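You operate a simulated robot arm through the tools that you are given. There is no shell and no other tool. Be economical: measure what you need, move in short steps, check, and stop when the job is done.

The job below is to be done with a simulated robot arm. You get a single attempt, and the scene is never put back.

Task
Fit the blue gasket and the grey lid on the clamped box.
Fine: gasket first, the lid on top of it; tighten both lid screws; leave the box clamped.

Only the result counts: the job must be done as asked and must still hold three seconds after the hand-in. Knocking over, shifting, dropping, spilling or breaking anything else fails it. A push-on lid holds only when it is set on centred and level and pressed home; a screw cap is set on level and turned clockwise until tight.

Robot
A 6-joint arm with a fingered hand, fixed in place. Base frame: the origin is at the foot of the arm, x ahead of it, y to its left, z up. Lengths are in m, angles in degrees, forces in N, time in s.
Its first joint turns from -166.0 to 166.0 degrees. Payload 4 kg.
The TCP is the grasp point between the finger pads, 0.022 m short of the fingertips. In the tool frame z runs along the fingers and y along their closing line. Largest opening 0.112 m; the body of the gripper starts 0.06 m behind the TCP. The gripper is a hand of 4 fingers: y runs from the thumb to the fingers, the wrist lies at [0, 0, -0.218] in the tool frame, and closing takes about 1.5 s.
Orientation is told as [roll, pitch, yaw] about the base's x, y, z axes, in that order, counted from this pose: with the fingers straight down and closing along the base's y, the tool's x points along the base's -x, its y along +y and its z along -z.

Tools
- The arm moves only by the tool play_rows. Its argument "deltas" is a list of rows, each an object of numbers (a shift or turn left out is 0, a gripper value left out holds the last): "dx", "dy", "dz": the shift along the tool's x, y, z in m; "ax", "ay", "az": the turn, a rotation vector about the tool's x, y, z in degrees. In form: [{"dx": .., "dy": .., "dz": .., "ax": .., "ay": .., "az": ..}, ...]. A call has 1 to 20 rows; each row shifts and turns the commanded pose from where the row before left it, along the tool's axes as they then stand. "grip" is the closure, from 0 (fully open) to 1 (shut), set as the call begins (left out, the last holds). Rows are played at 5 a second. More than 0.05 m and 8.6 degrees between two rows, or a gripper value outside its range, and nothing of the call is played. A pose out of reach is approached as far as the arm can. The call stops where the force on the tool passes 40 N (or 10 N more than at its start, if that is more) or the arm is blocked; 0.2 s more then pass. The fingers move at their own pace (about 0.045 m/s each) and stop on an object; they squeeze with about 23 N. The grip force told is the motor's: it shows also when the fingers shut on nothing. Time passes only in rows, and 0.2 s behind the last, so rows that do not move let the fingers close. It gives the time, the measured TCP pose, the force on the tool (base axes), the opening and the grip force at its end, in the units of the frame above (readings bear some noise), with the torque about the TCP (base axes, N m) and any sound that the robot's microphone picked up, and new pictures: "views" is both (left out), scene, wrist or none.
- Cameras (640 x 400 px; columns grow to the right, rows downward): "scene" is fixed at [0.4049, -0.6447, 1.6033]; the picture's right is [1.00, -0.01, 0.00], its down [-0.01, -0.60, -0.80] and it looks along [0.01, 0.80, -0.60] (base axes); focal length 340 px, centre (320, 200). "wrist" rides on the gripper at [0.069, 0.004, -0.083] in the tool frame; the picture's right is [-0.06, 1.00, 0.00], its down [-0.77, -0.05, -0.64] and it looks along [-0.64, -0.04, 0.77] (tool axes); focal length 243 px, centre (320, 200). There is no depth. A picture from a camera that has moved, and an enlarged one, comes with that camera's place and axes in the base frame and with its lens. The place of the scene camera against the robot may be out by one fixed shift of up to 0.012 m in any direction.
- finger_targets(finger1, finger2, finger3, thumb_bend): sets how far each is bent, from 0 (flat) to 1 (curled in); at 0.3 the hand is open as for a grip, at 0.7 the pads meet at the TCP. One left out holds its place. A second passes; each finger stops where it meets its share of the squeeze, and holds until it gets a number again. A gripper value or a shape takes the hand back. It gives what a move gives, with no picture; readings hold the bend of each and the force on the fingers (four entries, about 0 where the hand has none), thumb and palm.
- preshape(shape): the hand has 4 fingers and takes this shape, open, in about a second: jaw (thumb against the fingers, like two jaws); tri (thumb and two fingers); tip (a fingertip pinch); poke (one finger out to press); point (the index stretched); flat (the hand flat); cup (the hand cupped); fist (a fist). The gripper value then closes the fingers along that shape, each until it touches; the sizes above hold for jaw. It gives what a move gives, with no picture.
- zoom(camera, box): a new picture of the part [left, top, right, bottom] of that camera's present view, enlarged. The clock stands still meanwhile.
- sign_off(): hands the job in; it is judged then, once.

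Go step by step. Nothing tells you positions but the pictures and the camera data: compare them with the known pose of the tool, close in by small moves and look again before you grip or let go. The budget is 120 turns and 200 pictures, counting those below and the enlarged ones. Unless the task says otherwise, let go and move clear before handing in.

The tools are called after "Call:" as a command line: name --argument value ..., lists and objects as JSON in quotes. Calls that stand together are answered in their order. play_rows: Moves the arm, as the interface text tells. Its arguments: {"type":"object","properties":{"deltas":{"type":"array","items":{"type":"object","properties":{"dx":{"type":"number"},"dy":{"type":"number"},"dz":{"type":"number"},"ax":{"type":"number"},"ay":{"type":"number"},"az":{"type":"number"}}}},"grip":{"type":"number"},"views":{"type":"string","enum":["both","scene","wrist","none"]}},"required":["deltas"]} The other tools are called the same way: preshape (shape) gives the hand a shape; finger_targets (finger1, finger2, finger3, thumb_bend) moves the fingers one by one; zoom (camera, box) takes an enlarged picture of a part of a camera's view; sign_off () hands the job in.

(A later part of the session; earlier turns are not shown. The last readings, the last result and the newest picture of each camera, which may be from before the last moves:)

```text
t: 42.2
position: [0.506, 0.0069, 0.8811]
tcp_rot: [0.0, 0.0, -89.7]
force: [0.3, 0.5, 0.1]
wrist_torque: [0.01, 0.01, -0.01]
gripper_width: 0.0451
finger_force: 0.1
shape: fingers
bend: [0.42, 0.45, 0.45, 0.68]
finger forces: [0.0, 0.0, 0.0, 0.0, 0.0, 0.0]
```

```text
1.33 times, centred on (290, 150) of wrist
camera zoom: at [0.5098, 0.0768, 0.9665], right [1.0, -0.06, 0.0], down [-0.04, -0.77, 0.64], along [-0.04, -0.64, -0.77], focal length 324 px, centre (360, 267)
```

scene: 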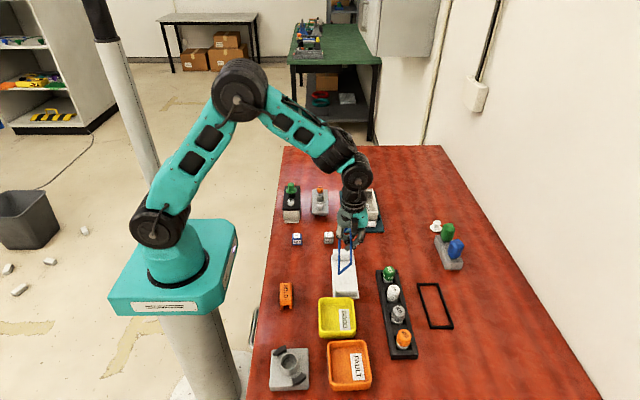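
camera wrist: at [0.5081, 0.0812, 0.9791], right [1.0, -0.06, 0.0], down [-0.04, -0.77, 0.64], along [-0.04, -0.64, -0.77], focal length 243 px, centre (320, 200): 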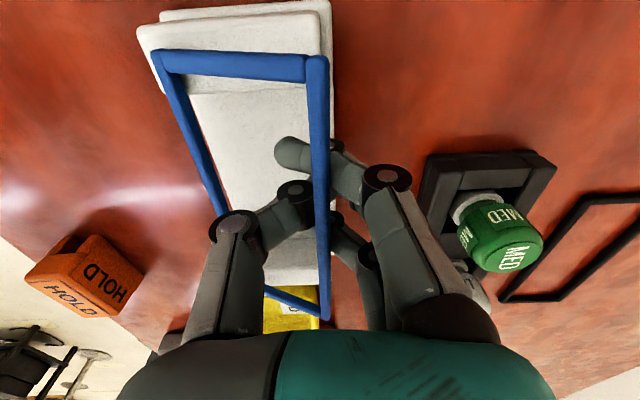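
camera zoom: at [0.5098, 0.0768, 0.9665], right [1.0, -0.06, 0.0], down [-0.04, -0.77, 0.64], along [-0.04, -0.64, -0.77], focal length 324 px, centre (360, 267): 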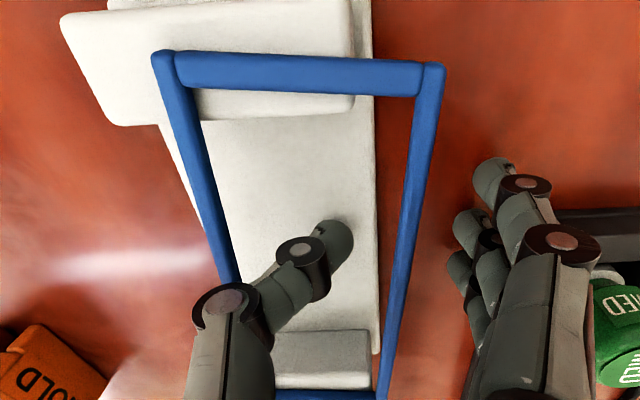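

The rack is unmoved and the gasket lies level on the cradle, offset to ≈(0.490, −0.001) and yawed about −5°. I rise straight up, align and take a look.

Call:
play_rows --deltas '[{"dz": -0.015}, {"dz": -0.03}, {"dz": -0.03}]' --views "none"

Call:
play_rows --deltas '[{"dx": -0.007, "dy": -0.016, "az": 5}, {}, {}, {}]' --grip 0.2 --views "wrist"

Call:
zoom --camera "scene" --box '[305, 220, 385, 300]'

```text
t: 43.0
position: [0.5044, 0.0067, 0.9546]
tcp_rot: [-0.1, 0.0, -89.6]
force: [-0.1, 0.5, -0.6]
wrist_torque: [-0.01, 0.02, 0.02]
gripper_width: 0.0449
finger_force: 0.1
shape: fingers
bend: [0.42, 0.45, 0.45, 0.68]
finger forces: [0.0, 0.0, 0.0, 0.1, 0.0, 0.1]
```

```text
t: 44.0
position: [0.489, -0.0003, 0.9554]
tcp_rot: [0.0, 0.0, -94.6]
force: [0.1, 0.5, 0.1]
wrist_torque: [0.01, -0.06, 0.0]
gripper_width: 0.0894
finger_force: 0.1
shape: jaw
bend: [0.59, 0.59, 0.59, 0.55]
finger forces: [0.1, 0.0, 0.0, 0.0, 0.0, 0.0]
camera wrist: at [0.4986, 0.0686, 1.0404], right [0.99, -0.14, 0.0], down [-0.11, -0.76, 0.64], along [-0.09, -0.64, -0.77], focal length 243 px, centre (320, 200)
```

wrist: 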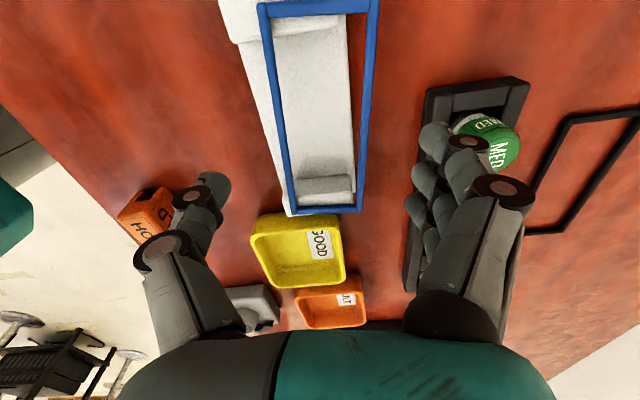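

```text
5.00 times, centred on (345, 260) of scene
camera zoom: at [0.4049, -0.6447, 1.6033], right [1.0, -0.01, 0.0], down [-0.01, -0.6, -0.8], along [0.01, 0.8, -0.6], focal length 1702 px, centre (195, -100)
```

zoom: 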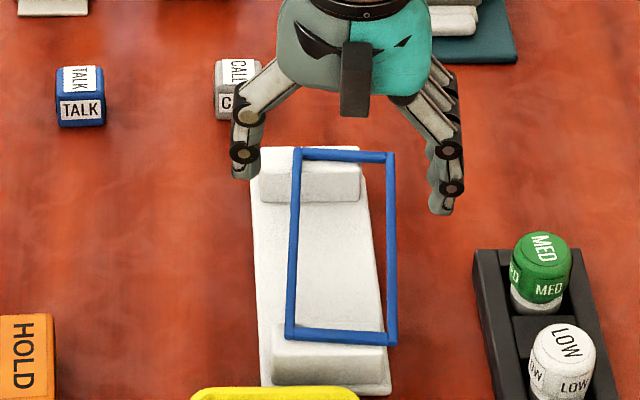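

Aligned well. I narrow to ~0.066 and descend to about z=0.8985 for a grip 14 mm above the gasket centre.

Call:
play_rows --deltas '[{"dx": -0.002, "dy": 0.001, "az": 1}, {}, {"dz": 0.02}, {"dz": 0.02}, {"dz": 0.0165}, {}]' --grip 0.42 --views "wrist"

Call:
zoom --camera "scene" --box '[305, 220, 385, 300]'

```text
t: 45.4
position: [0.4905, -0.0021, 0.8992]
tcp_rot: [0.0, 0.0, -95.6]
force: [-0.3, 0.6, 0.0]
wrist_torque: [0.01, 0.01, 0.02]
gripper_width: 0.0656
finger_force: 0.1
shape: jaw
bend: [0.71, 0.71, 0.71, 0.7]
finger forces: [0.0, 0.1, 0.0, 0.1, 0.0, 0.1]
camera wrist: at [0.5022, 0.0674, 0.9844], right [0.99, -0.16, 0.0], down [-0.12, -0.76, 0.64], along [-0.1, -0.63, -0.77], focal length 243 px, centre (320, 200)
```

wrist: 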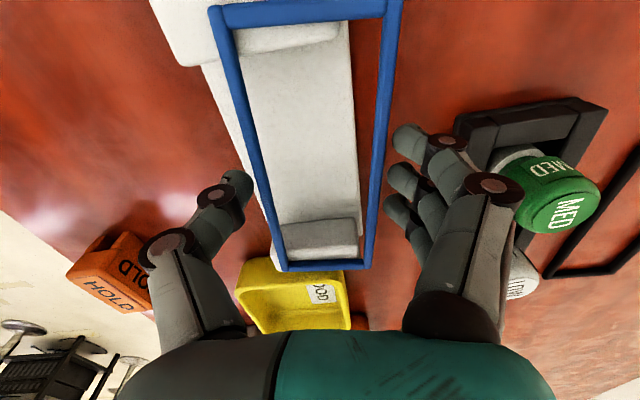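

```text
5.00 times, centred on (345, 260) of scene
camera zoom: at [0.4049, -0.6447, 1.6033], right [1.0, -0.01, 0.0], down [-0.01, -0.6, -0.8], along [0.01, 0.8, -0.6], focal length 1702 px, centre (195, -100)
```

zoom: 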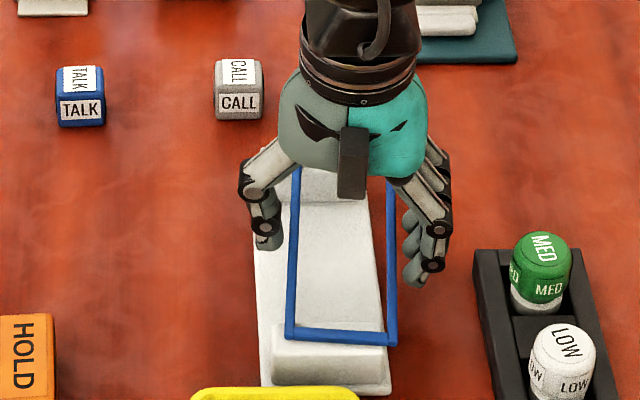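

Good placement. I close.

Call:
play_rows --deltas '[{}, {}, {}, {}, {}]' --grip 0.55 --views "wrist"

Call:
zoom --camera "scene" --box '[305, 220, 385, 300]'

Call:
zoom --camera "wrist" --box '[180, 80, 460, 280]'

```text
t: 46.6
position: [0.4923, -0.0011, 0.8994]
tcp_rot: [-0.1, -0.1, -95.6]
force: [-0.5, -0.3, 0.3]
wrist_torque: [-0.02, -0.01, 0.01]
gripper_width: 0.0541
finger_force: 23.1
shape: jaw
bend: [0.73, 0.73, 0.73, 0.7]
finger forces: [7.1, 7.0, 6.8, 0.0, 20.9, 0.1]
camera wrist: at [0.5023, 0.0674, 0.9847], right [0.99, -0.16, 0.0], down [-0.12, -0.76, 0.64], along [-0.1, -0.63, -0.77], focal length 243 px, centre (320, 200)
```

wrist: 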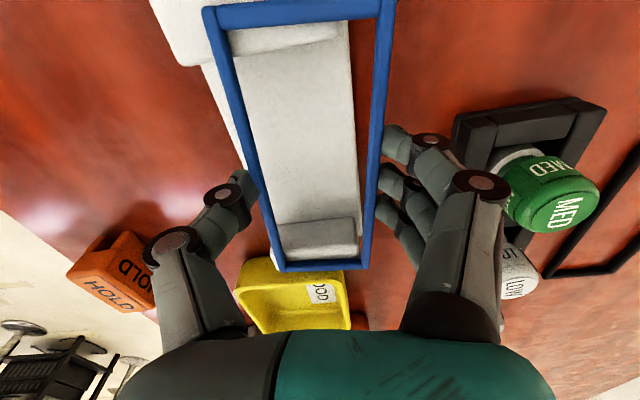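

```text
5.00 times, centred on (345, 260) of scene
camera zoom: at [0.4049, -0.6447, 1.6033], right [1.0, -0.01, 0.0], down [-0.01, -0.6, -0.8], along [0.01, 0.8, -0.6], focal length 1702 px, centre (195, -100)
```

zoom: 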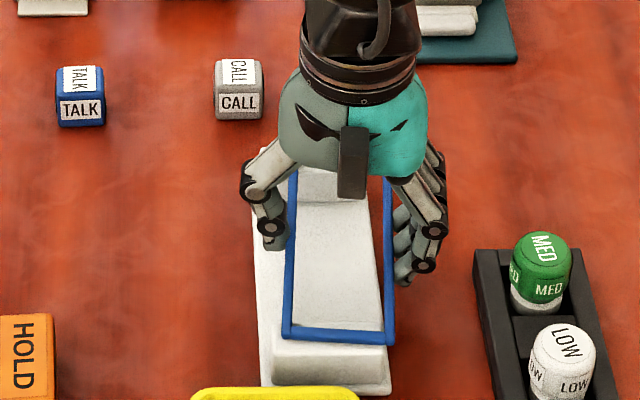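

```text
2.00 times, centred on (320, 180) of wrist
camera zoom: at [0.5023, 0.0674, 0.9847], right [0.99, -0.16, 0.0], down [-0.12, -0.76, 0.64], along [-0.1, -0.63, -0.77], focal length 485 px, centre (320, 240)
```

zoom: 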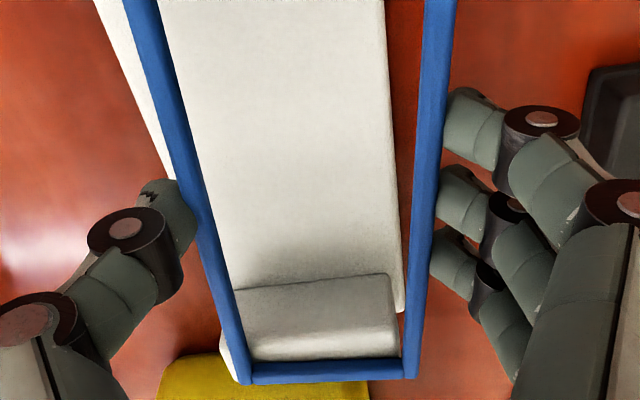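

Gripped at 0.054 again. I lift slowly and see whether it holds this time.

Call:
play_rows --deltas '[{"dz": -0.004}, {"dz": -0.006}, {"dz": -0.01}, {"dz": -0.02}, {"dz": -0.02}, {}]' --views "wrist"

Call:
zoom --camera "scene" --box '[305, 200, 385, 280]'

Call:
zoom --camera "wrist" --box '[180, 80, 460, 280]'

```text
t: 48.0
position: [0.4893, -0.0023, 0.9611]
tcp_rot: [0.0, 0.0, -95.6]
force: [0.2, 0.3, 0.4]
wrist_torque: [0.01, 0.06, 0.02]
gripper_width: 0.0542
finger_force: 23.2
shape: jaw
bend: [0.73, 0.73, 0.73, 0.7]
finger forces: [7.1, 7.1, 6.8, 0.0, 20.8, 0.0]
camera wrist: at [0.5004, 0.0662, 1.0456], right [0.99, -0.16, 0.0], down [-0.12, -0.76, 0.64], along [-0.1, -0.63, -0.77], focal length 243 px, centre (320, 200)
```

wrist: 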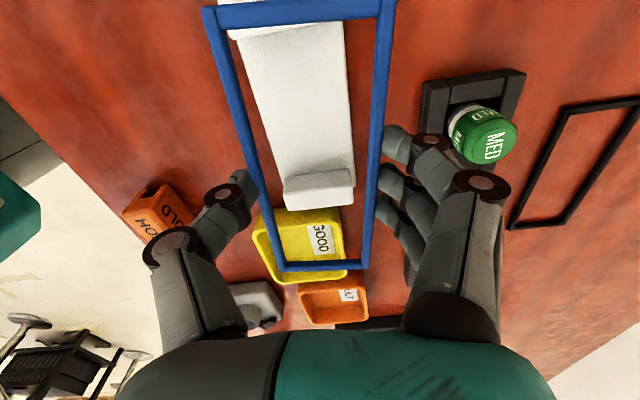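

```text
5.00 times, centred on (345, 240) of scene
camera zoom: at [0.4049, -0.6447, 1.6033], right [1.0, -0.01, 0.0], down [-0.01, -0.6, -0.8], along [0.01, 0.8, -0.6], focal length 1702 px, centre (195, 0)
```

zoom: 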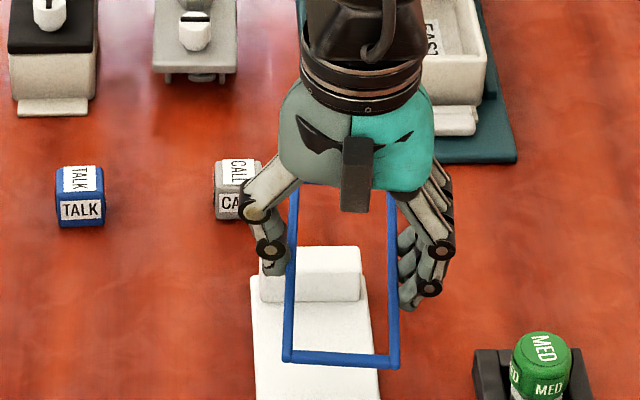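

```text
2.00 times, centred on (320, 180) of wrist
camera zoom: at [0.5004, 0.0662, 1.0456], right [0.99, -0.16, 0.0], down [-0.12, -0.76, 0.64], along [-0.1, -0.63, -0.77], focal length 485 px, centre (320, 240)
```

zoom: 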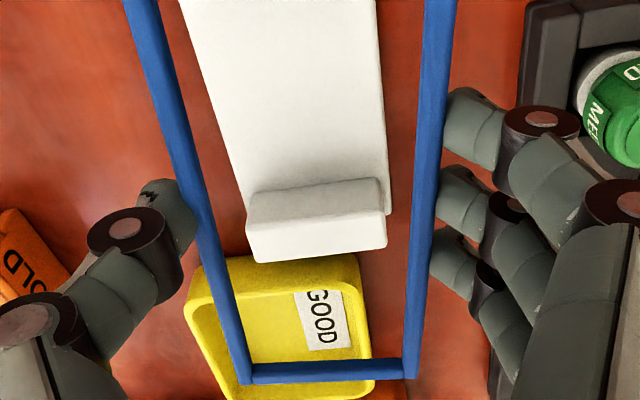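

The grip is firm and level now. I square the hand back to −90°, raise and carry the gasket to above the box.

Call:
play_rows --deltas '[{"dz": -0.025, "az": -3}, {"dz": -0.025, "az": -2.8}, {"dx": 0.0375, "dy": 0.011}, {"dx": 0.0375, "dy": 0.011}, {"dx": 0.0375, "dy": 0.011}, {"dx": 0.0375, "dy": 0.011}, {"dx": 0.0375, "dy": 0.011}, {"dx": 0.0375, "dy": 0.011}, {"dx": 0.0375, "dy": 0.011}, {"dx": 0.0385, "dy": 0.011}, {}]' --views "none"

Call:
play_rows --deltas '[{"dz": 0.03}, {"dz": 0.03}, {}]' --views "wrist"

Call:
zoom --camera "scene" --box '[335, 180, 399, 220]'

Call:
zoom --camera "wrist" --box '[180, 0, 480, 280]'

```text
t: 50.4
position: [0.5765, 0.2992, 1.0105]
tcp_rot: [0.0, -0.1, -89.8]
force: [0.2, 0.2, -0.2]
wrist_torque: [0.0, -0.02, -0.01]
gripper_width: 0.0538
finger_force: 22.8
shape: jaw
bend: [0.73, 0.73, 0.73, 0.7]
finger forces: [7.0, 6.8, 6.8, 0.0, 20.7, 0.0]
```

```text
t: 51.2
position: [0.5769, 0.2995, 0.9521]
tcp_rot: [0.1, 0.0, -89.8]
force: [-0.4, 0.2, 0.1]
wrist_torque: [0.01, -0.01, -0.02]
gripper_width: 0.0542
finger_force: 23.4
shape: jaw
bend: [0.73, 0.73, 0.73, 0.7]
finger forces: [7.1, 6.9, 6.7, 0.1, 20.7, 0.0]
camera wrist: at [0.5803, 0.37, 1.0366], right [1.0, -0.06, 0.0], down [-0.05, -0.77, 0.64], along [-0.04, -0.64, -0.77], focal length 243 px, centre (320, 200)
```

wrist: 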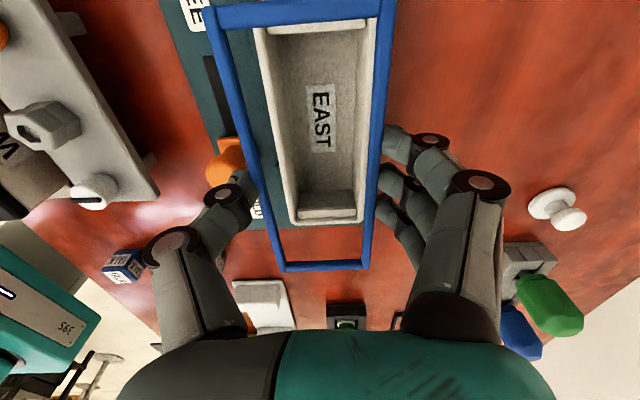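

```text
10.00 times, centred on (367, 200) of scene
camera zoom: at [0.4049, -0.6447, 1.6033], right [1.0, -0.01, 0.0], down [-0.01, -0.6, -0.8], along [0.01, 0.8, -0.6], focal length 3403 px, centre (-150, 200)
```

zoom: 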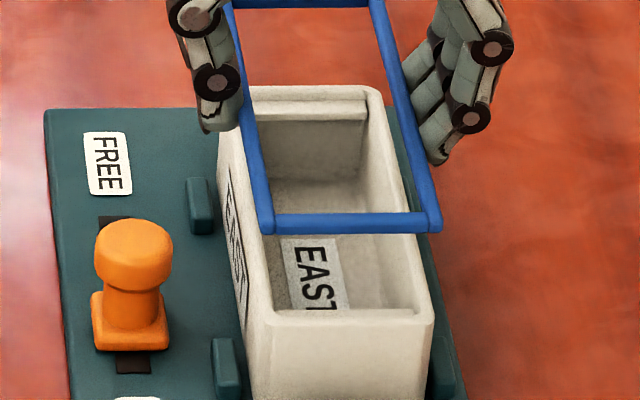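

```text
1.43 times, centred on (330, 140) of wrist
camera zoom: at [0.5803, 0.37, 1.0366], right [1.0, -0.06, 0.0], down [-0.05, -0.77, 0.64], along [-0.04, -0.64, -0.77], focal length 347 px, centre (306, 286)
```

zoom: 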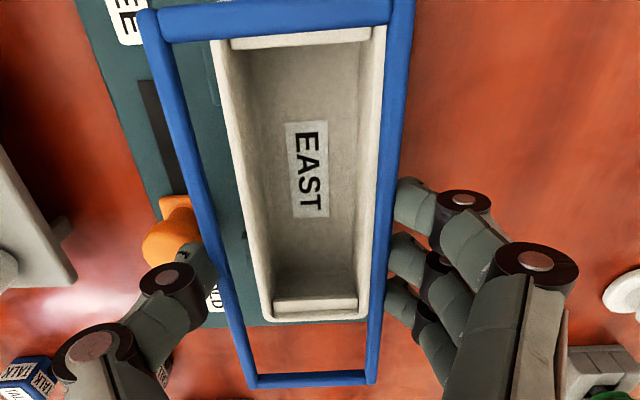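

Level grip, good. I shift +2.5 mm in x and lower to about 9 mm above the rim to compare edges directly.

Call:
play_rows --deltas '[{"dy": 0.0025, "dz": 0.015}, {"dz": 0.015}, {}]' --views "none"

Call:
zoom --camera "scene" --box '[335, 180, 399, 220]'

Call:
zoom --camera "wrist" --box '[180, 0, 480, 280]'

```text
t: 52.0
position: [0.5786, 0.2994, 0.9213]
tcp_rot: [0.1, 0.1, -89.8]
force: [0.2, 0.2, 0.4]
wrist_torque: [0.01, -0.01, -0.01]
gripper_width: 0.054
finger_force: 23.5
shape: jaw
bend: [0.73, 0.73, 0.73, 0.7]
finger forces: [6.9, 6.8, 6.7, 0.1, 20.7, 0.0]
```

```text
10.00 times, centred on (367, 200) of scene
camera zoom: at [0.4049, -0.6447, 1.6033], right [1.0, -0.01, 0.0], down [-0.01, -0.6, -0.8], along [0.01, 0.8, -0.6], focal length 3403 px, centre (-150, 200)
```

zoom: 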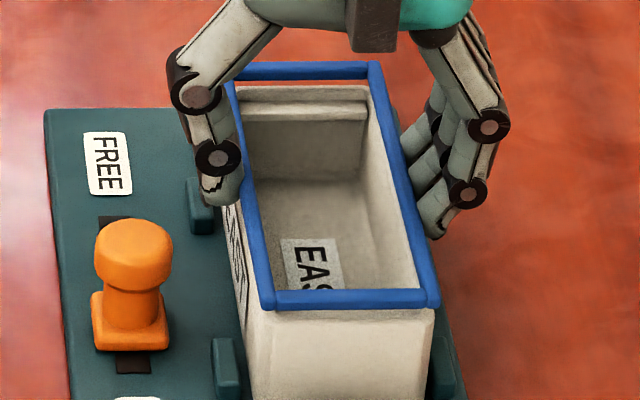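

```text
1.43 times, centred on (330, 140) of wrist
camera zoom: at [0.5825, 0.3691, 1.0058], right [1.0, -0.06, 0.0], down [-0.05, -0.77, 0.64], along [-0.04, -0.64, -0.77], focal length 347 px, centre (306, 286)
```

zoom: 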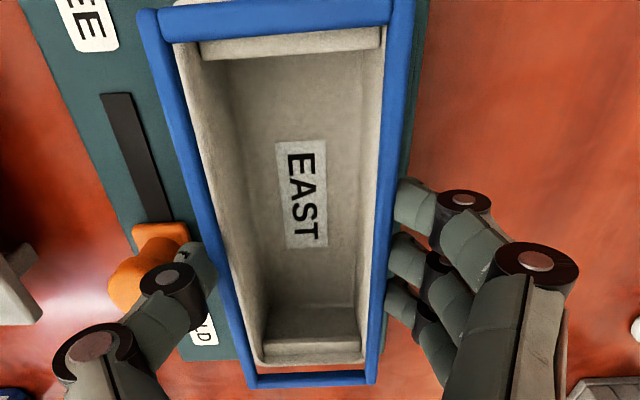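

Both views agree within about 1 mm. I correct −1 mm x and lower until light contact.

Call:
play_rows --deltas '[{"dy": -0.001, "dz": 0.003}, {"dz": 0.002}, {}]' --views "none"

Call:
play_rows --deltas '[{"dz": 0.0015}, {}]' --views "none"

Call:
play_rows --deltas '[{"dz": 0.0015}, {}]' --views "none"

Call:
zoom --camera "scene" --box '[335, 180, 399, 220]'

Call:
zoom --camera "wrist" --box '[180, 0, 480, 280]'

```text
t: 52.8
position: [0.5785, 0.2996, 0.9177]
tcp_rot: [0.0, 0.0, -89.8]
force: [1.2, 0.1, 1.9]
wrist_torque: [0.01, -0.13, -0.03]
gripper_width: 0.0537
finger_force: 23.0
shape: jaw
bend: [0.73, 0.73, 0.73, 0.7]
finger forces: [7.9, 7.6, 7.5, 0.0, 20.6, 0.1]
```

```text
t: 53.4
position: [0.5785, 0.2995, 0.9151]
tcp_rot: [0.0, 0.0, -89.7]
force: [1.1, -0.1, 3.1]
wrist_torque: [-0.01, -0.04, 0.0]
gripper_width: 0.0538
finger_force: 22.6
shape: jaw
bend: [0.73, 0.73, 0.73, 0.7]
finger forces: [7.4, 7.4, 7.2, 0.0, 21.0, 0.0]
```

```text
t: 54.0
position: [0.5787, 0.2994, 0.9135]
tcp_rot: [0.0, 0.1, -89.8]
force: [-1.0, -1.8, 9.4]
wrist_torque: [-0.02, 0.16, -0.04]
gripper_width: 0.0538
finger_force: 23.0
shape: jaw
bend: [0.73, 0.73, 0.73, 0.7]
finger forces: [7.0, 6.8, 6.8, 0.1, 23.0, 0.1]
```

```text
10.00 times, centred on (367, 200) of scene
camera zoom: at [0.4049, -0.6447, 1.6033], right [1.0, -0.01, 0.0], down [-0.01, -0.6, -0.8], along [0.01, 0.8, -0.6], focal length 3403 px, centre (-150, 200)
```

zoom: 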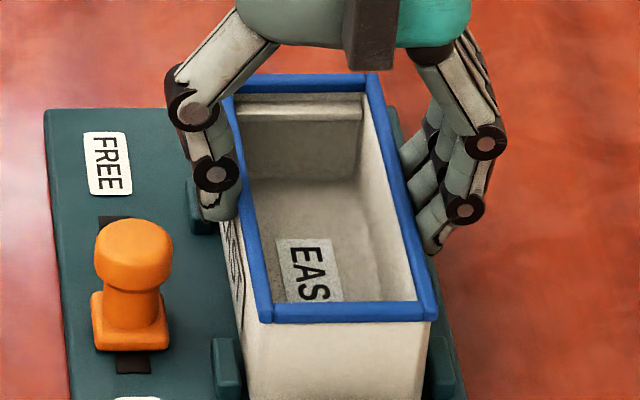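

```text
1.43 times, centred on (330, 140) of wrist
camera zoom: at [0.5822, 0.3693, 0.9988], right [1.0, -0.06, 0.0], down [-0.05, -0.77, 0.64], along [-0.04, -0.64, -0.77], focal length 347 px, centre (306, 286)
```

zoom: 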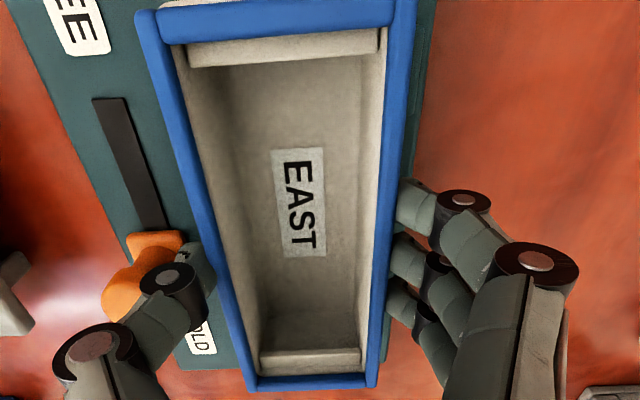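

The gasket is down on the rim, about 3 mm too far +x and 1–2 mm −y. I lift 2 mm, correct, and set it down again.

Call:
play_rows --deltas '[{"dz": -0.004}, {"dx": 0.0015, "dy": -0.0025}, {}]' --views "none"

Call:
play_rows --deltas '[{"dz": 0.002}, {"dz": 0.0015}, {}]' --views "none"

Call:
zoom --camera "scene" --box '[345, 182, 393, 216]'

Call:
zoom --camera "wrist" --box '[180, 0, 480, 280]'

```text
t: 54.8
position: [0.5757, 0.3007, 0.9175]
tcp_rot: [0.0, -0.1, -89.8]
force: [0.9, -1.1, 0.0]
wrist_torque: [-0.01, -0.01, 0.0]
gripper_width: 0.0537
finger_force: 23.3
shape: jaw
bend: [0.73, 0.73, 0.73, 0.7]
finger forces: [8.1, 7.9, 7.8, 0.1, 22.6, 0.0]
```

```text
t: 55.6
position: [0.5754, 0.3014, 0.9137]
tcp_rot: [0.1, 0.1, -89.9]
force: [3.6, -0.4, 6.8]
wrist_torque: [0.03, 0.06, -0.06]
gripper_width: 0.0536
finger_force: 23.1
shape: jaw
bend: [0.73, 0.73, 0.73, 0.7]
finger forces: [8.4, 8.2, 7.9, 0.0, 22.4, 0.0]
```

```text
11.76 times, centred on (369, 199) of scene
camera zoom: at [0.4049, -0.6447, 1.6033], right [1.0, -0.01, 0.0], down [-0.01, -0.6, -0.8], along [0.01, 0.8, -0.6], focal length 4004 px, centre (-256, 212)
```

zoom: 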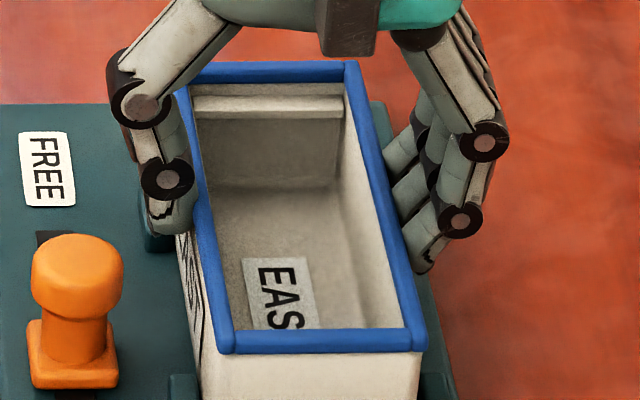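

```text
1.43 times, centred on (330, 140) of wrist
camera zoom: at [0.5802, 0.3703, 0.999], right [1.0, -0.06, 0.0], down [-0.05, -0.77, 0.64], along [-0.04, -0.64, -0.77], focal length 347 px, centre (306, 286)
```

zoom: 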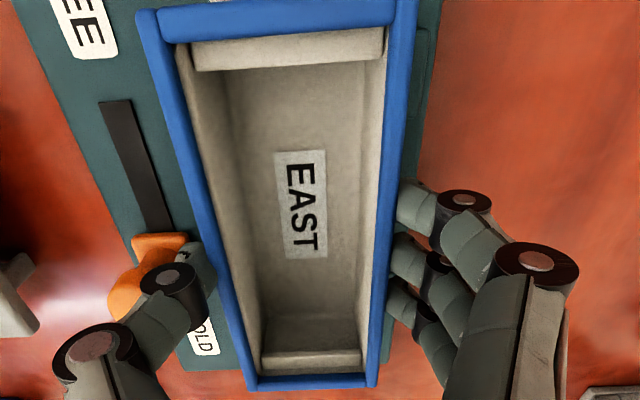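

Now within ~1–2 mm; the fingertips touch the box wall so I release here.

Call:
play_rows --deltas '[{"dy": 0.001}, {}, {}, {}]' --grip 0.4 --views "none"

Call:
zoom --camera "scene" --box '[345, 182, 393, 216]'

Call:
zoom --camera "wrist" --box '[180, 0, 480, 280]'

```text
t: 56.6
position: [0.577, 0.3011, 0.9121]
tcp_rot: [0.1, 0.0, -89.8]
force: [0.5, -0.5, 0.0]
wrist_torque: [0.0, -0.01, 0.01]
gripper_width: 0.067
finger_force: 0.1
shape: jaw
bend: [0.71, 0.71, 0.71, 0.71]
finger forces: [0.0, 0.0, 0.1, 0.1, 0.1, 0.1]
```

```text
11.76 times, centred on (369, 199) of scene
camera zoom: at [0.4049, -0.6447, 1.6033], right [1.0, -0.01, 0.0], down [-0.01, -0.6, -0.8], along [0.01, 0.8, -0.6], focal length 4004 px, centre (-256, 212)
```

zoom: 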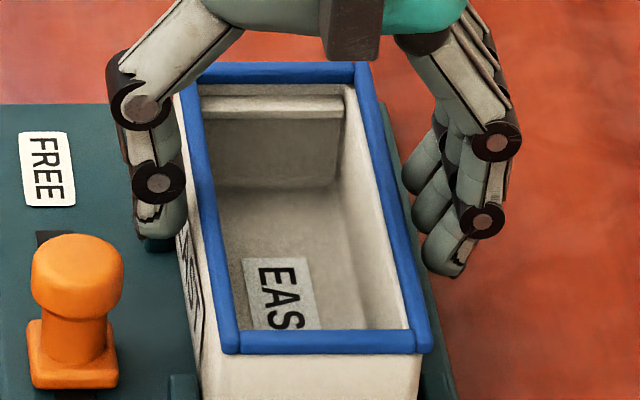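

```text
1.43 times, centred on (330, 140) of wrist
camera zoom: at [0.5812, 0.37, 0.9977], right [1.0, -0.06, 0.0], down [-0.05, -0.77, 0.64], along [-0.04, -0.64, -0.77], focal length 347 px, centre (306, 286)
```

zoom: 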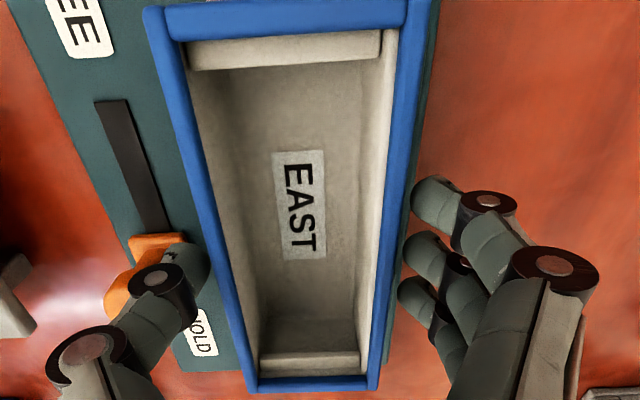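

Gasket rests flat but about 3 mm too far +x. I raise slightly and use the fingertips on the right to push it −x in small steps.

Call:
play_rows --deltas '[{"dz": -0.006}, {"dy": -0.002}, {"dy": -0.002}, {}]' --views "none"

Call:
zoom --camera "scene" --box '[345, 182, 393, 216]'

Call:
zoom --camera "wrist" --box '[180, 0, 480, 280]'

```text
t: 57.6
position: [0.5732, 0.3006, 0.9187]
tcp_rot: [0.0, 0.1, -89.9]
force: [0.5, 0.5, 0.5]
wrist_torque: [0.02, 0.0, -0.01]
gripper_width: 0.0668
finger_force: 0.2
shape: jaw
bend: [0.71, 0.71, 0.71, 0.7]
finger forces: [0.2, 0.0, 0.1, 0.0, 0.0, 0.0]
```

```text
11.76 times, centred on (369, 199) of scene
camera zoom: at [0.4049, -0.6447, 1.6033], right [1.0, -0.01, 0.0], down [-0.01, -0.6, -0.8], along [0.01, 0.8, -0.6], focal length 4004 px, centre (-256, 212)
```

zoom: 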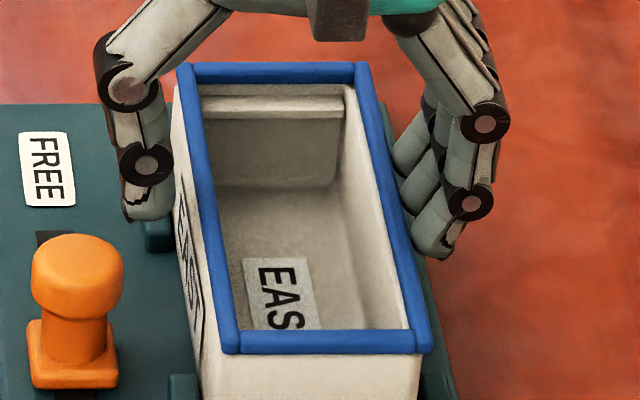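

```text
1.43 times, centred on (330, 140) of wrist
camera zoom: at [0.5773, 0.3705, 1.0039], right [1.0, -0.06, 0.0], down [-0.05, -0.77, 0.64], along [-0.04, -0.64, -0.77], focal length 347 px, centre (306, 286)
```

zoom: 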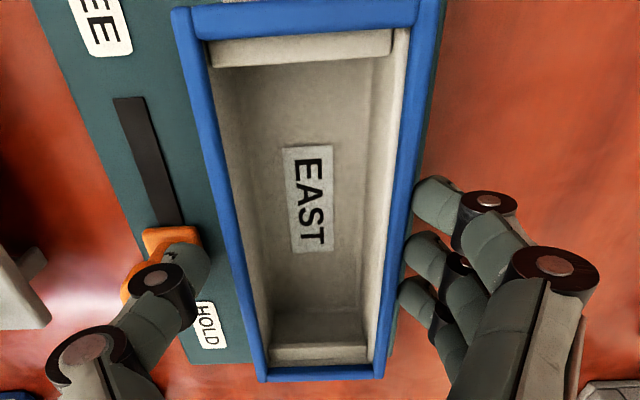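

Not yet touching. I continue pushing −x in small increments.

Call:
play_rows --deltas '[{"dy": -0.002}, {"dy": -0.0015}, {}]' --views "none"

Call:
zoom --camera "scene" --box '[345, 182, 393, 216]'

```text
t: 58.4
position: [0.5704, 0.2997, 0.9198]
tcp_rot: [0.0, 0.1, -89.8]
force: [0.6, 0.9, 0.2]
wrist_torque: [-0.01, -0.01, -0.01]
gripper_width: 0.0669
finger_force: 0.0
shape: jaw
bend: [0.71, 0.71, 0.71, 0.7]
finger forces: [0.0, 0.0, 0.0, 0.0, 0.0, 0.0]
```

```text
11.76 times, centred on (369, 199) of scene
camera zoom: at [0.4049, -0.6447, 1.6033], right [1.0, -0.01, 0.0], down [-0.01, -0.6, -0.8], along [0.01, 0.8, -0.6], focal length 4004 px, centre (-256, 212)
```

zoom: 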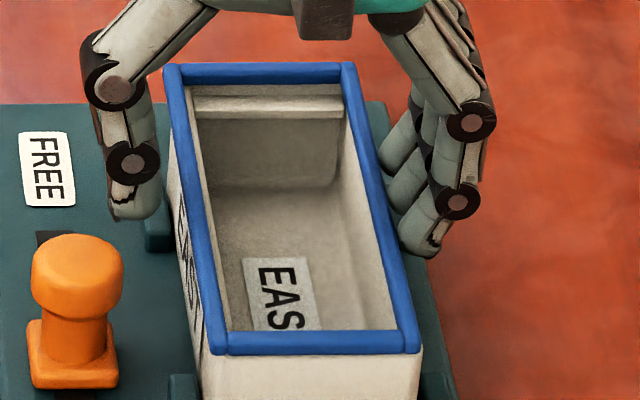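

The front is now centred; I need an unobstructed look, so I open a touch and raise the hand.

Call:
play_rows --deltas '[{"dy": 0.004}, {"dz": -0.03}, {"dz": -0.04}, {}]' --grip 0.3 --views "wrist"

Call:
zoom --camera "scene" --box '[345, 182, 393, 216]'

Call:
zoom --camera "wrist" --box '[220, 0, 400, 200]'

```text
t: 59.4
position: [0.5731, 0.3021, 0.9891]
tcp_rot: [0.0, -0.1, -89.8]
force: [-0.6, -0.4, -0.6]
wrist_torque: [0.01, -0.01, -0.04]
gripper_width: 0.0779
finger_force: 0.1
shape: jaw
bend: [0.67, 0.67, 0.67, 0.64]
finger forces: [0.1, 0.0, 0.0, 0.1, 0.1, 0.0]
camera wrist: at [0.5765, 0.3705, 1.0741], right [1.0, -0.06, 0.0], down [-0.05, -0.77, 0.64], along [-0.04, -0.64, -0.77], focal length 243 px, centre (320, 200)
```

wrist: 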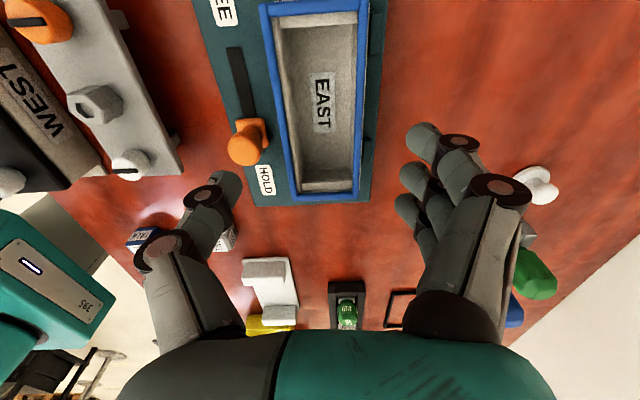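

```text
11.76 times, centred on (369, 199) of scene
camera zoom: at [0.4049, -0.6447, 1.6033], right [1.0, -0.01, 0.0], down [-0.01, -0.6, -0.8], along [0.01, 0.8, -0.6], focal length 4004 px, centre (-256, 212)
```

zoom: 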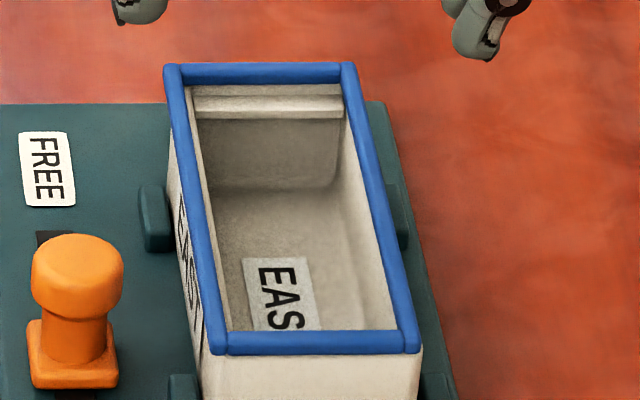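

```text
2.00 times, centred on (310, 100) of wrist
camera zoom: at [0.5765, 0.3705, 1.0741], right [1.0, -0.06, 0.0], down [-0.05, -0.77, 0.64], along [-0.04, -0.64, -0.77], focal length 485 px, centre (340, 400)
```

zoom: 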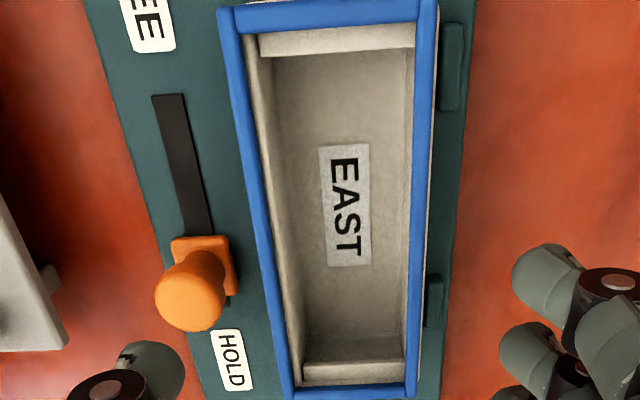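

The gasket's back end is ~2–3 mm too far −x (slight yaw). I'll push that end +x with the thumb at y≈0.343.

Call:
play_rows --deltas '[{"dx": 0.041, "dy": -0.001}, {"dz": 0.03}, {"dz": 0.03}, {"dz": 0.013}, {}]' --views "wrist"

Call:
zoom --camera "scene" --box '[345, 182, 393, 216]'

```text
t: 60.6
position: [0.5734, 0.3417, 0.9159]
tcp_rot: [-0.1, 0.0, -89.8]
force: [0.4, -0.3, 1.0]
wrist_torque: [0.01, -0.01, 0.02]
gripper_width: 0.0778
finger_force: 0.0
shape: jaw
bend: [0.67, 0.67, 0.67, 0.64]
finger forces: [0.0, 0.1, 0.0, 0.1, 0.1, 0.0]
camera wrist: at [0.5769, 0.4116, 1.0012], right [1.0, -0.06, 0.0], down [-0.05, -0.77, 0.64], along [-0.04, -0.64, -0.77], focal length 243 px, centre (320, 200)
```

wrist: 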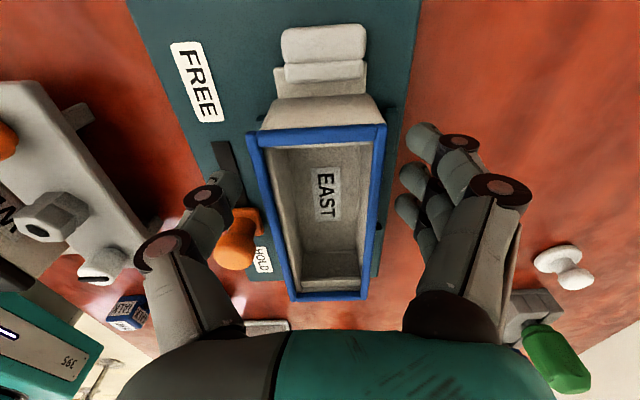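

```text
11.76 times, centred on (369, 199) of scene
camera zoom: at [0.4049, -0.6447, 1.6033], right [1.0, -0.01, 0.0], down [-0.01, -0.6, -0.8], along [0.01, 0.8, -0.6], focal length 4004 px, centre (-256, 212)
```

zoom: 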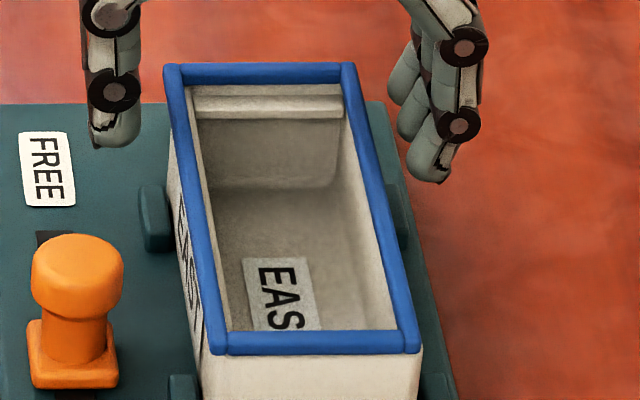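

This view shows the back end; I enlarge it to measure the offset.

Call:
zoom --camera "wrist" --box '[220, 90, 420, 310]'

Call:
zoom --camera "wrist" --box '[235, 85, 405, 175]'

```text
1.82 times, centred on (320, 200) of wrist
camera zoom: at [0.5769, 0.4116, 1.0012], right [1.0, -0.06, 0.0], down [-0.05, -0.77, 0.64], along [-0.04, -0.64, -0.77], focal length 441 px, centre (320, 200)
```

zoom: 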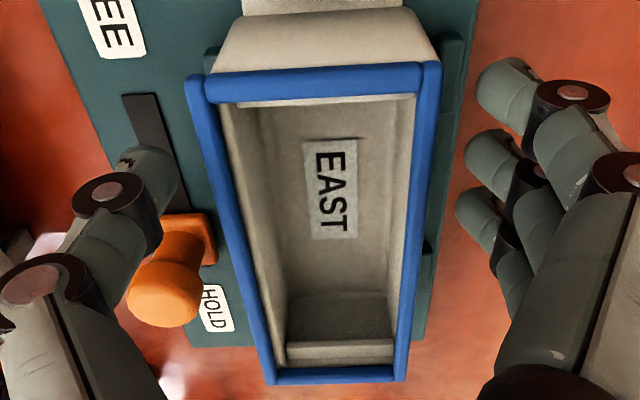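

```text
3.76 times, centred on (320, 130) of wrist
camera zoom: at [0.5769, 0.4116, 1.0012], right [1.0, -0.06, 0.0], down [-0.05, -0.77, 0.64], along [-0.04, -0.64, -0.77], focal length 913 px, centre (320, 464)
```

zoom: 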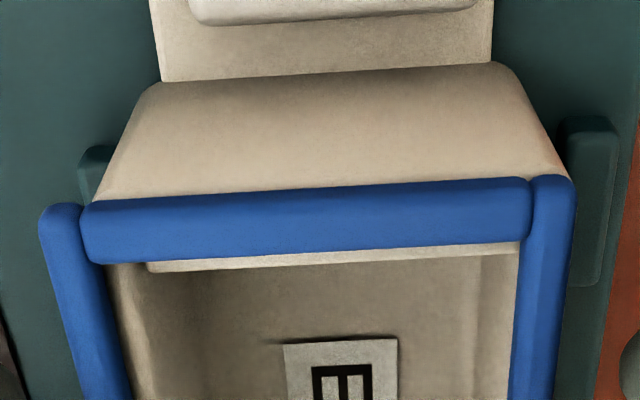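

The back end needs about +2.4 mm. I approach with the thumb.

Call:
play_rows --deltas '[{"dy": 0.004}, {"dy": 0.003}, {}]' --views "none"

Call:
zoom --camera "wrist" --box '[220, 90, 420, 310]'

```text
t: 61.4
position: [0.5793, 0.3418, 0.915]
tcp_rot: [0.0, 0.0, -89.8]
force: [0.0, 1.0, 0.0]
wrist_torque: [0.02, -0.01, 0.0]
gripper_width: 0.0779
finger_force: 0.0
shape: jaw
bend: [0.67, 0.67, 0.67, 0.64]
finger forces: [0.0, 0.1, 0.0, 0.0, 0.0, 0.1]
```

```text
1.82 times, centred on (320, 200) of wrist
camera zoom: at [0.5838, 0.4113, 1.0004], right [1.0, -0.06, 0.0], down [-0.05, -0.77, 0.64], along [-0.04, -0.64, -0.77], focal length 441 px, centre (320, 200)
```

zoom: 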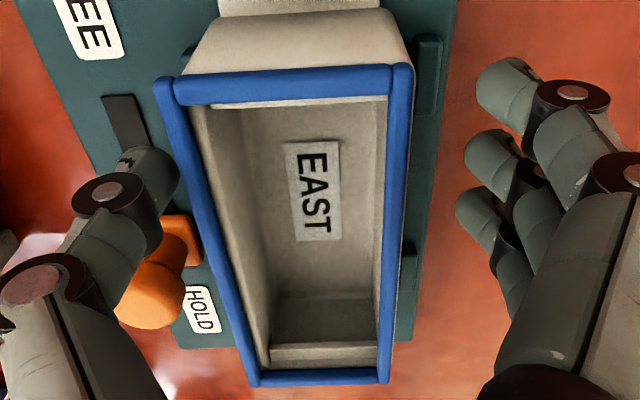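

Thumb is at the gasket edge. I push about 3.5 mm and check.

Call:
play_rows --deltas '[{"dy": 0.002}, {"dy": 0.0015}, {}]' --views "none"

Call:
zoom --camera "wrist" --box '[235, 85, 405, 175]'

Call:
zoom --camera "scene" --box '[345, 182, 393, 216]'

```text
t: 62.2
position: [0.5831, 0.3414, 0.9161]
tcp_rot: [0.0, 0.0, -89.8]
force: [-1.1, 0.2, -0.5]
wrist_torque: [0.06, 0.0, 0.01]
gripper_width: 0.0781
finger_force: 0.0
shape: jaw
bend: [0.67, 0.67, 0.67, 0.63]
finger forces: [0.0, 0.0, 0.0, 0.0, 0.0, 0.0]
```

```text
3.76 times, centred on (320, 130) of wrist
camera zoom: at [0.587, 0.4115, 1.0008], right [1.0, -0.06, 0.0], down [-0.05, -0.77, 0.64], along [-0.04, -0.64, -0.77], focal length 913 px, centre (320, 464)
```

zoom: 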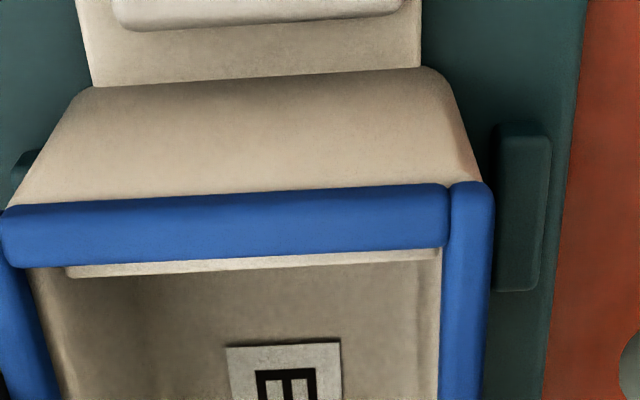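

```text
11.76 times, centred on (369, 199) of scene
camera zoom: at [0.4049, -0.6447, 1.6033], right [1.0, -0.01, 0.0], down [-0.01, -0.6, -0.8], along [0.01, 0.8, -0.6], focal length 4004 px, centre (-256, 212)
```

zoom: 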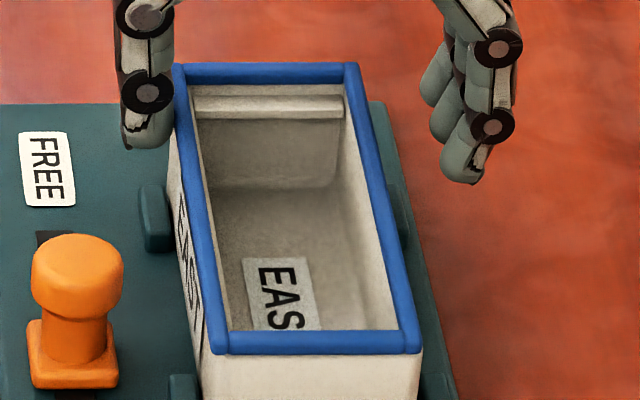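

The gasket is now well centred on the rim. I back off, rise, and go to look at the lid.

Call:
play_rows --deltas '[{"dy": -0.006}, {"dz": -0.03}, {"dz": -0.04}, {"dz": -0.03}, {"dx": -0.01, "dy": -0.04}, {"dx": -0.01, "dy": -0.04}, {"dx": -0.01, "dy": -0.04}, {"dx": -0.01, "dy": -0.04}, {}]'

Call:
zoom --camera "scene" --box '[345, 182, 393, 216]'

Call:
zoom --camera "scene" --box '[300, 180, 348, 220]'

```text
t: 64.2
position: [0.4177, 0.299, 1.0163]
tcp_rot: [0.0, 0.1, -89.8]
force: [0.6, 0.7, 0.1]
wrist_torque: [0.02, -0.02, -0.02]
gripper_width: 0.078
finger_force: 0.2
shape: jaw
bend: [0.67, 0.67, 0.67, 0.63]
finger forces: [0.1, 0.0, 0.0, 0.1, 0.1, 0.0]
camera wrist: at [0.4211, 0.3692, 1.1015], right [1.0, -0.06, 0.0], down [-0.05, -0.77, 0.64], along [-0.04, -0.64, -0.77], focal length 243 px, centre (320, 200)
```

scene: 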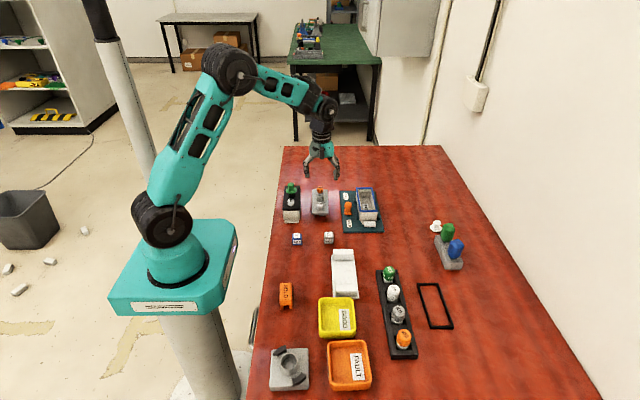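
wrist: 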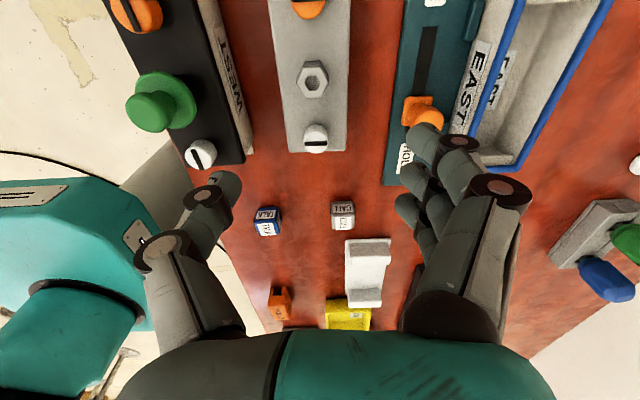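

```text
11.76 times, centred on (369, 199) of scene
camera zoom: at [0.4049, -0.6447, 1.6033], right [1.0, -0.01, 0.0], down [-0.01, -0.6, -0.8], along [0.01, 0.8, -0.6], focal length 4004 px, centre (-256, 212)
```

zoom: 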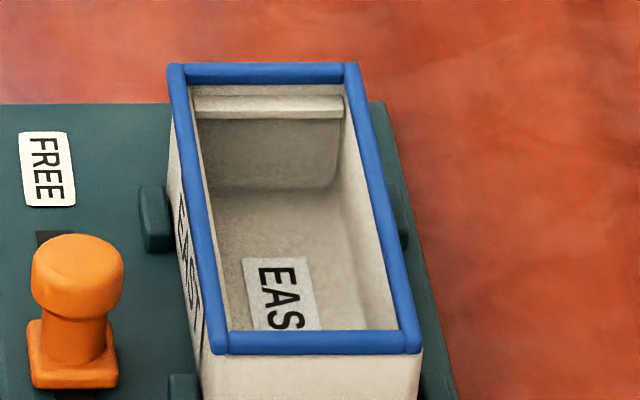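

```text
10.00 times, centred on (324, 200) of scene
camera zoom: at [0.4049, -0.6447, 1.6033], right [1.0, -0.01, 0.0], down [-0.01, -0.6, -0.8], along [0.01, 0.8, -0.6], focal length 3403 px, centre (280, 200)
```

zoom: 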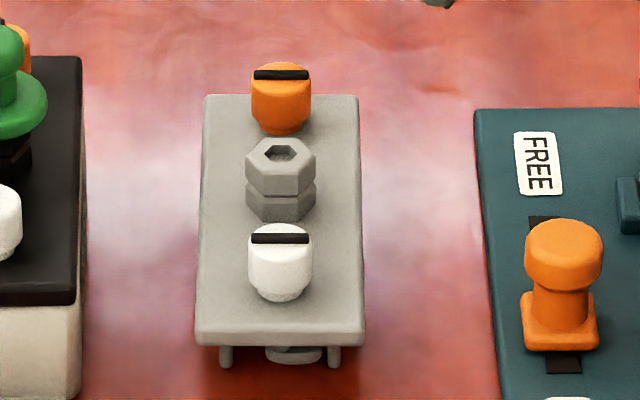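

Lid: hex boss at ≈(0.4126, 0.322), top z≈0.899; screws at y≈0.274 (white) and 0.370 (orange); plate top z≈0.875, size matching the gasket. I'll try the fingertip-pinch shape to see if it suits the boss and screws.

Call:
preshape --shape "tip"

Call:
play_rows --deltas '[{}, {}]' --grip 0.5

Call:
zoom --camera "scene" --box '[295, 135, 351, 185]'

```text
t: 65.1
position: [0.4174, 0.2994, 1.0174]
tcp_rot: [0.0, -0.1, -89.8]
force: [0.3, 0.2, -0.7]
wrist_torque: [0.02, -0.01, 0.01]
gripper_width: 0.112
finger_force: 0.1
shape: tip
bend: [0.03, 0.3, 0.03, 0.3]
finger forces: [0.0, 0.0, 0.0, 0.1, 0.0, 0.1]
```

```text
t: 65.7
position: [0.4178, 0.2998, 1.0165]
tcp_rot: [0.1, 0.0, -89.9]
force: [-0.5, -0.3, 0.1]
wrist_torque: [0.02, 0.0, 0.0]
gripper_width: 0.0606
finger_force: 0.1
shape: tip
bend: [0.03, 0.72, 0.03, 0.7]
finger forces: [0.1, 0.0, 0.0, 0.0, 0.0, 0.0]
camera wrist: at [0.4216, 0.3693, 1.1014], right [1.0, -0.06, 0.0], down [-0.05, -0.77, 0.64], along [-0.04, -0.64, -0.77], focal length 243 px, centre (320, 200)
```

scene: 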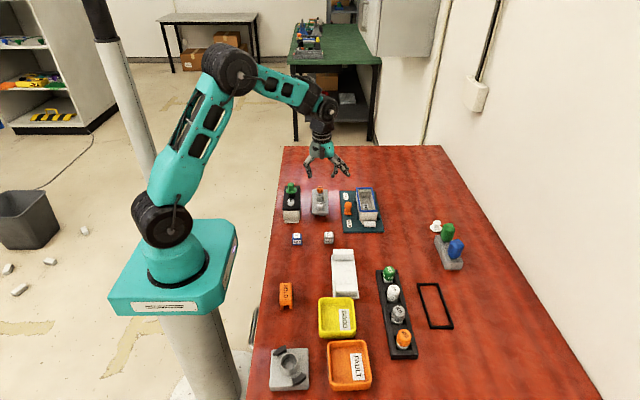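
wrist: 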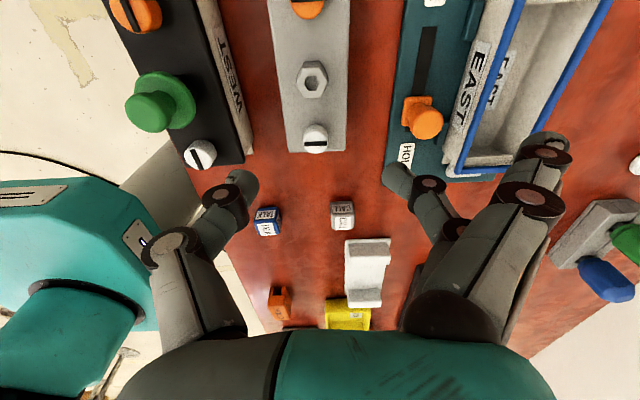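

```text
8.00 times, centred on (323, 160) of scene
camera zoom: at [0.4049, -0.6447, 1.6033], right [1.0, -0.01, 0.0], down [-0.01, -0.6, -0.8], along [0.01, 0.8, -0.6], focal length 2722 px, centre (296, 520)
```

zoom: 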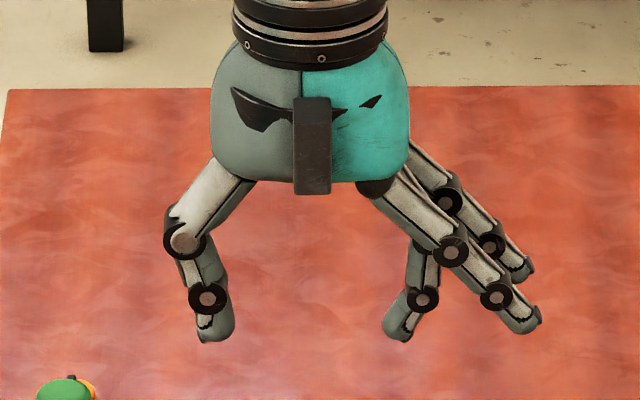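

The pinch (thumb + middle finger) suits the boss and screws. I check the hex's orientation so I can grip on its flats.

Call:
zoom --camera "wrist" --box '[250, 0, 370, 160]'

```text
2.50 times, centred on (310, 80) of wrist
camera zoom: at [0.4216, 0.3693, 1.1014], right [1.0, -0.06, 0.0], down [-0.05, -0.77, 0.64], along [-0.04, -0.64, -0.77], focal length 606 px, centre (345, 500)
```

zoom: 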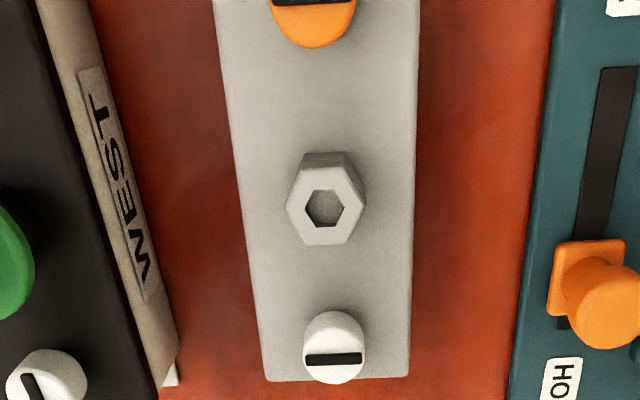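

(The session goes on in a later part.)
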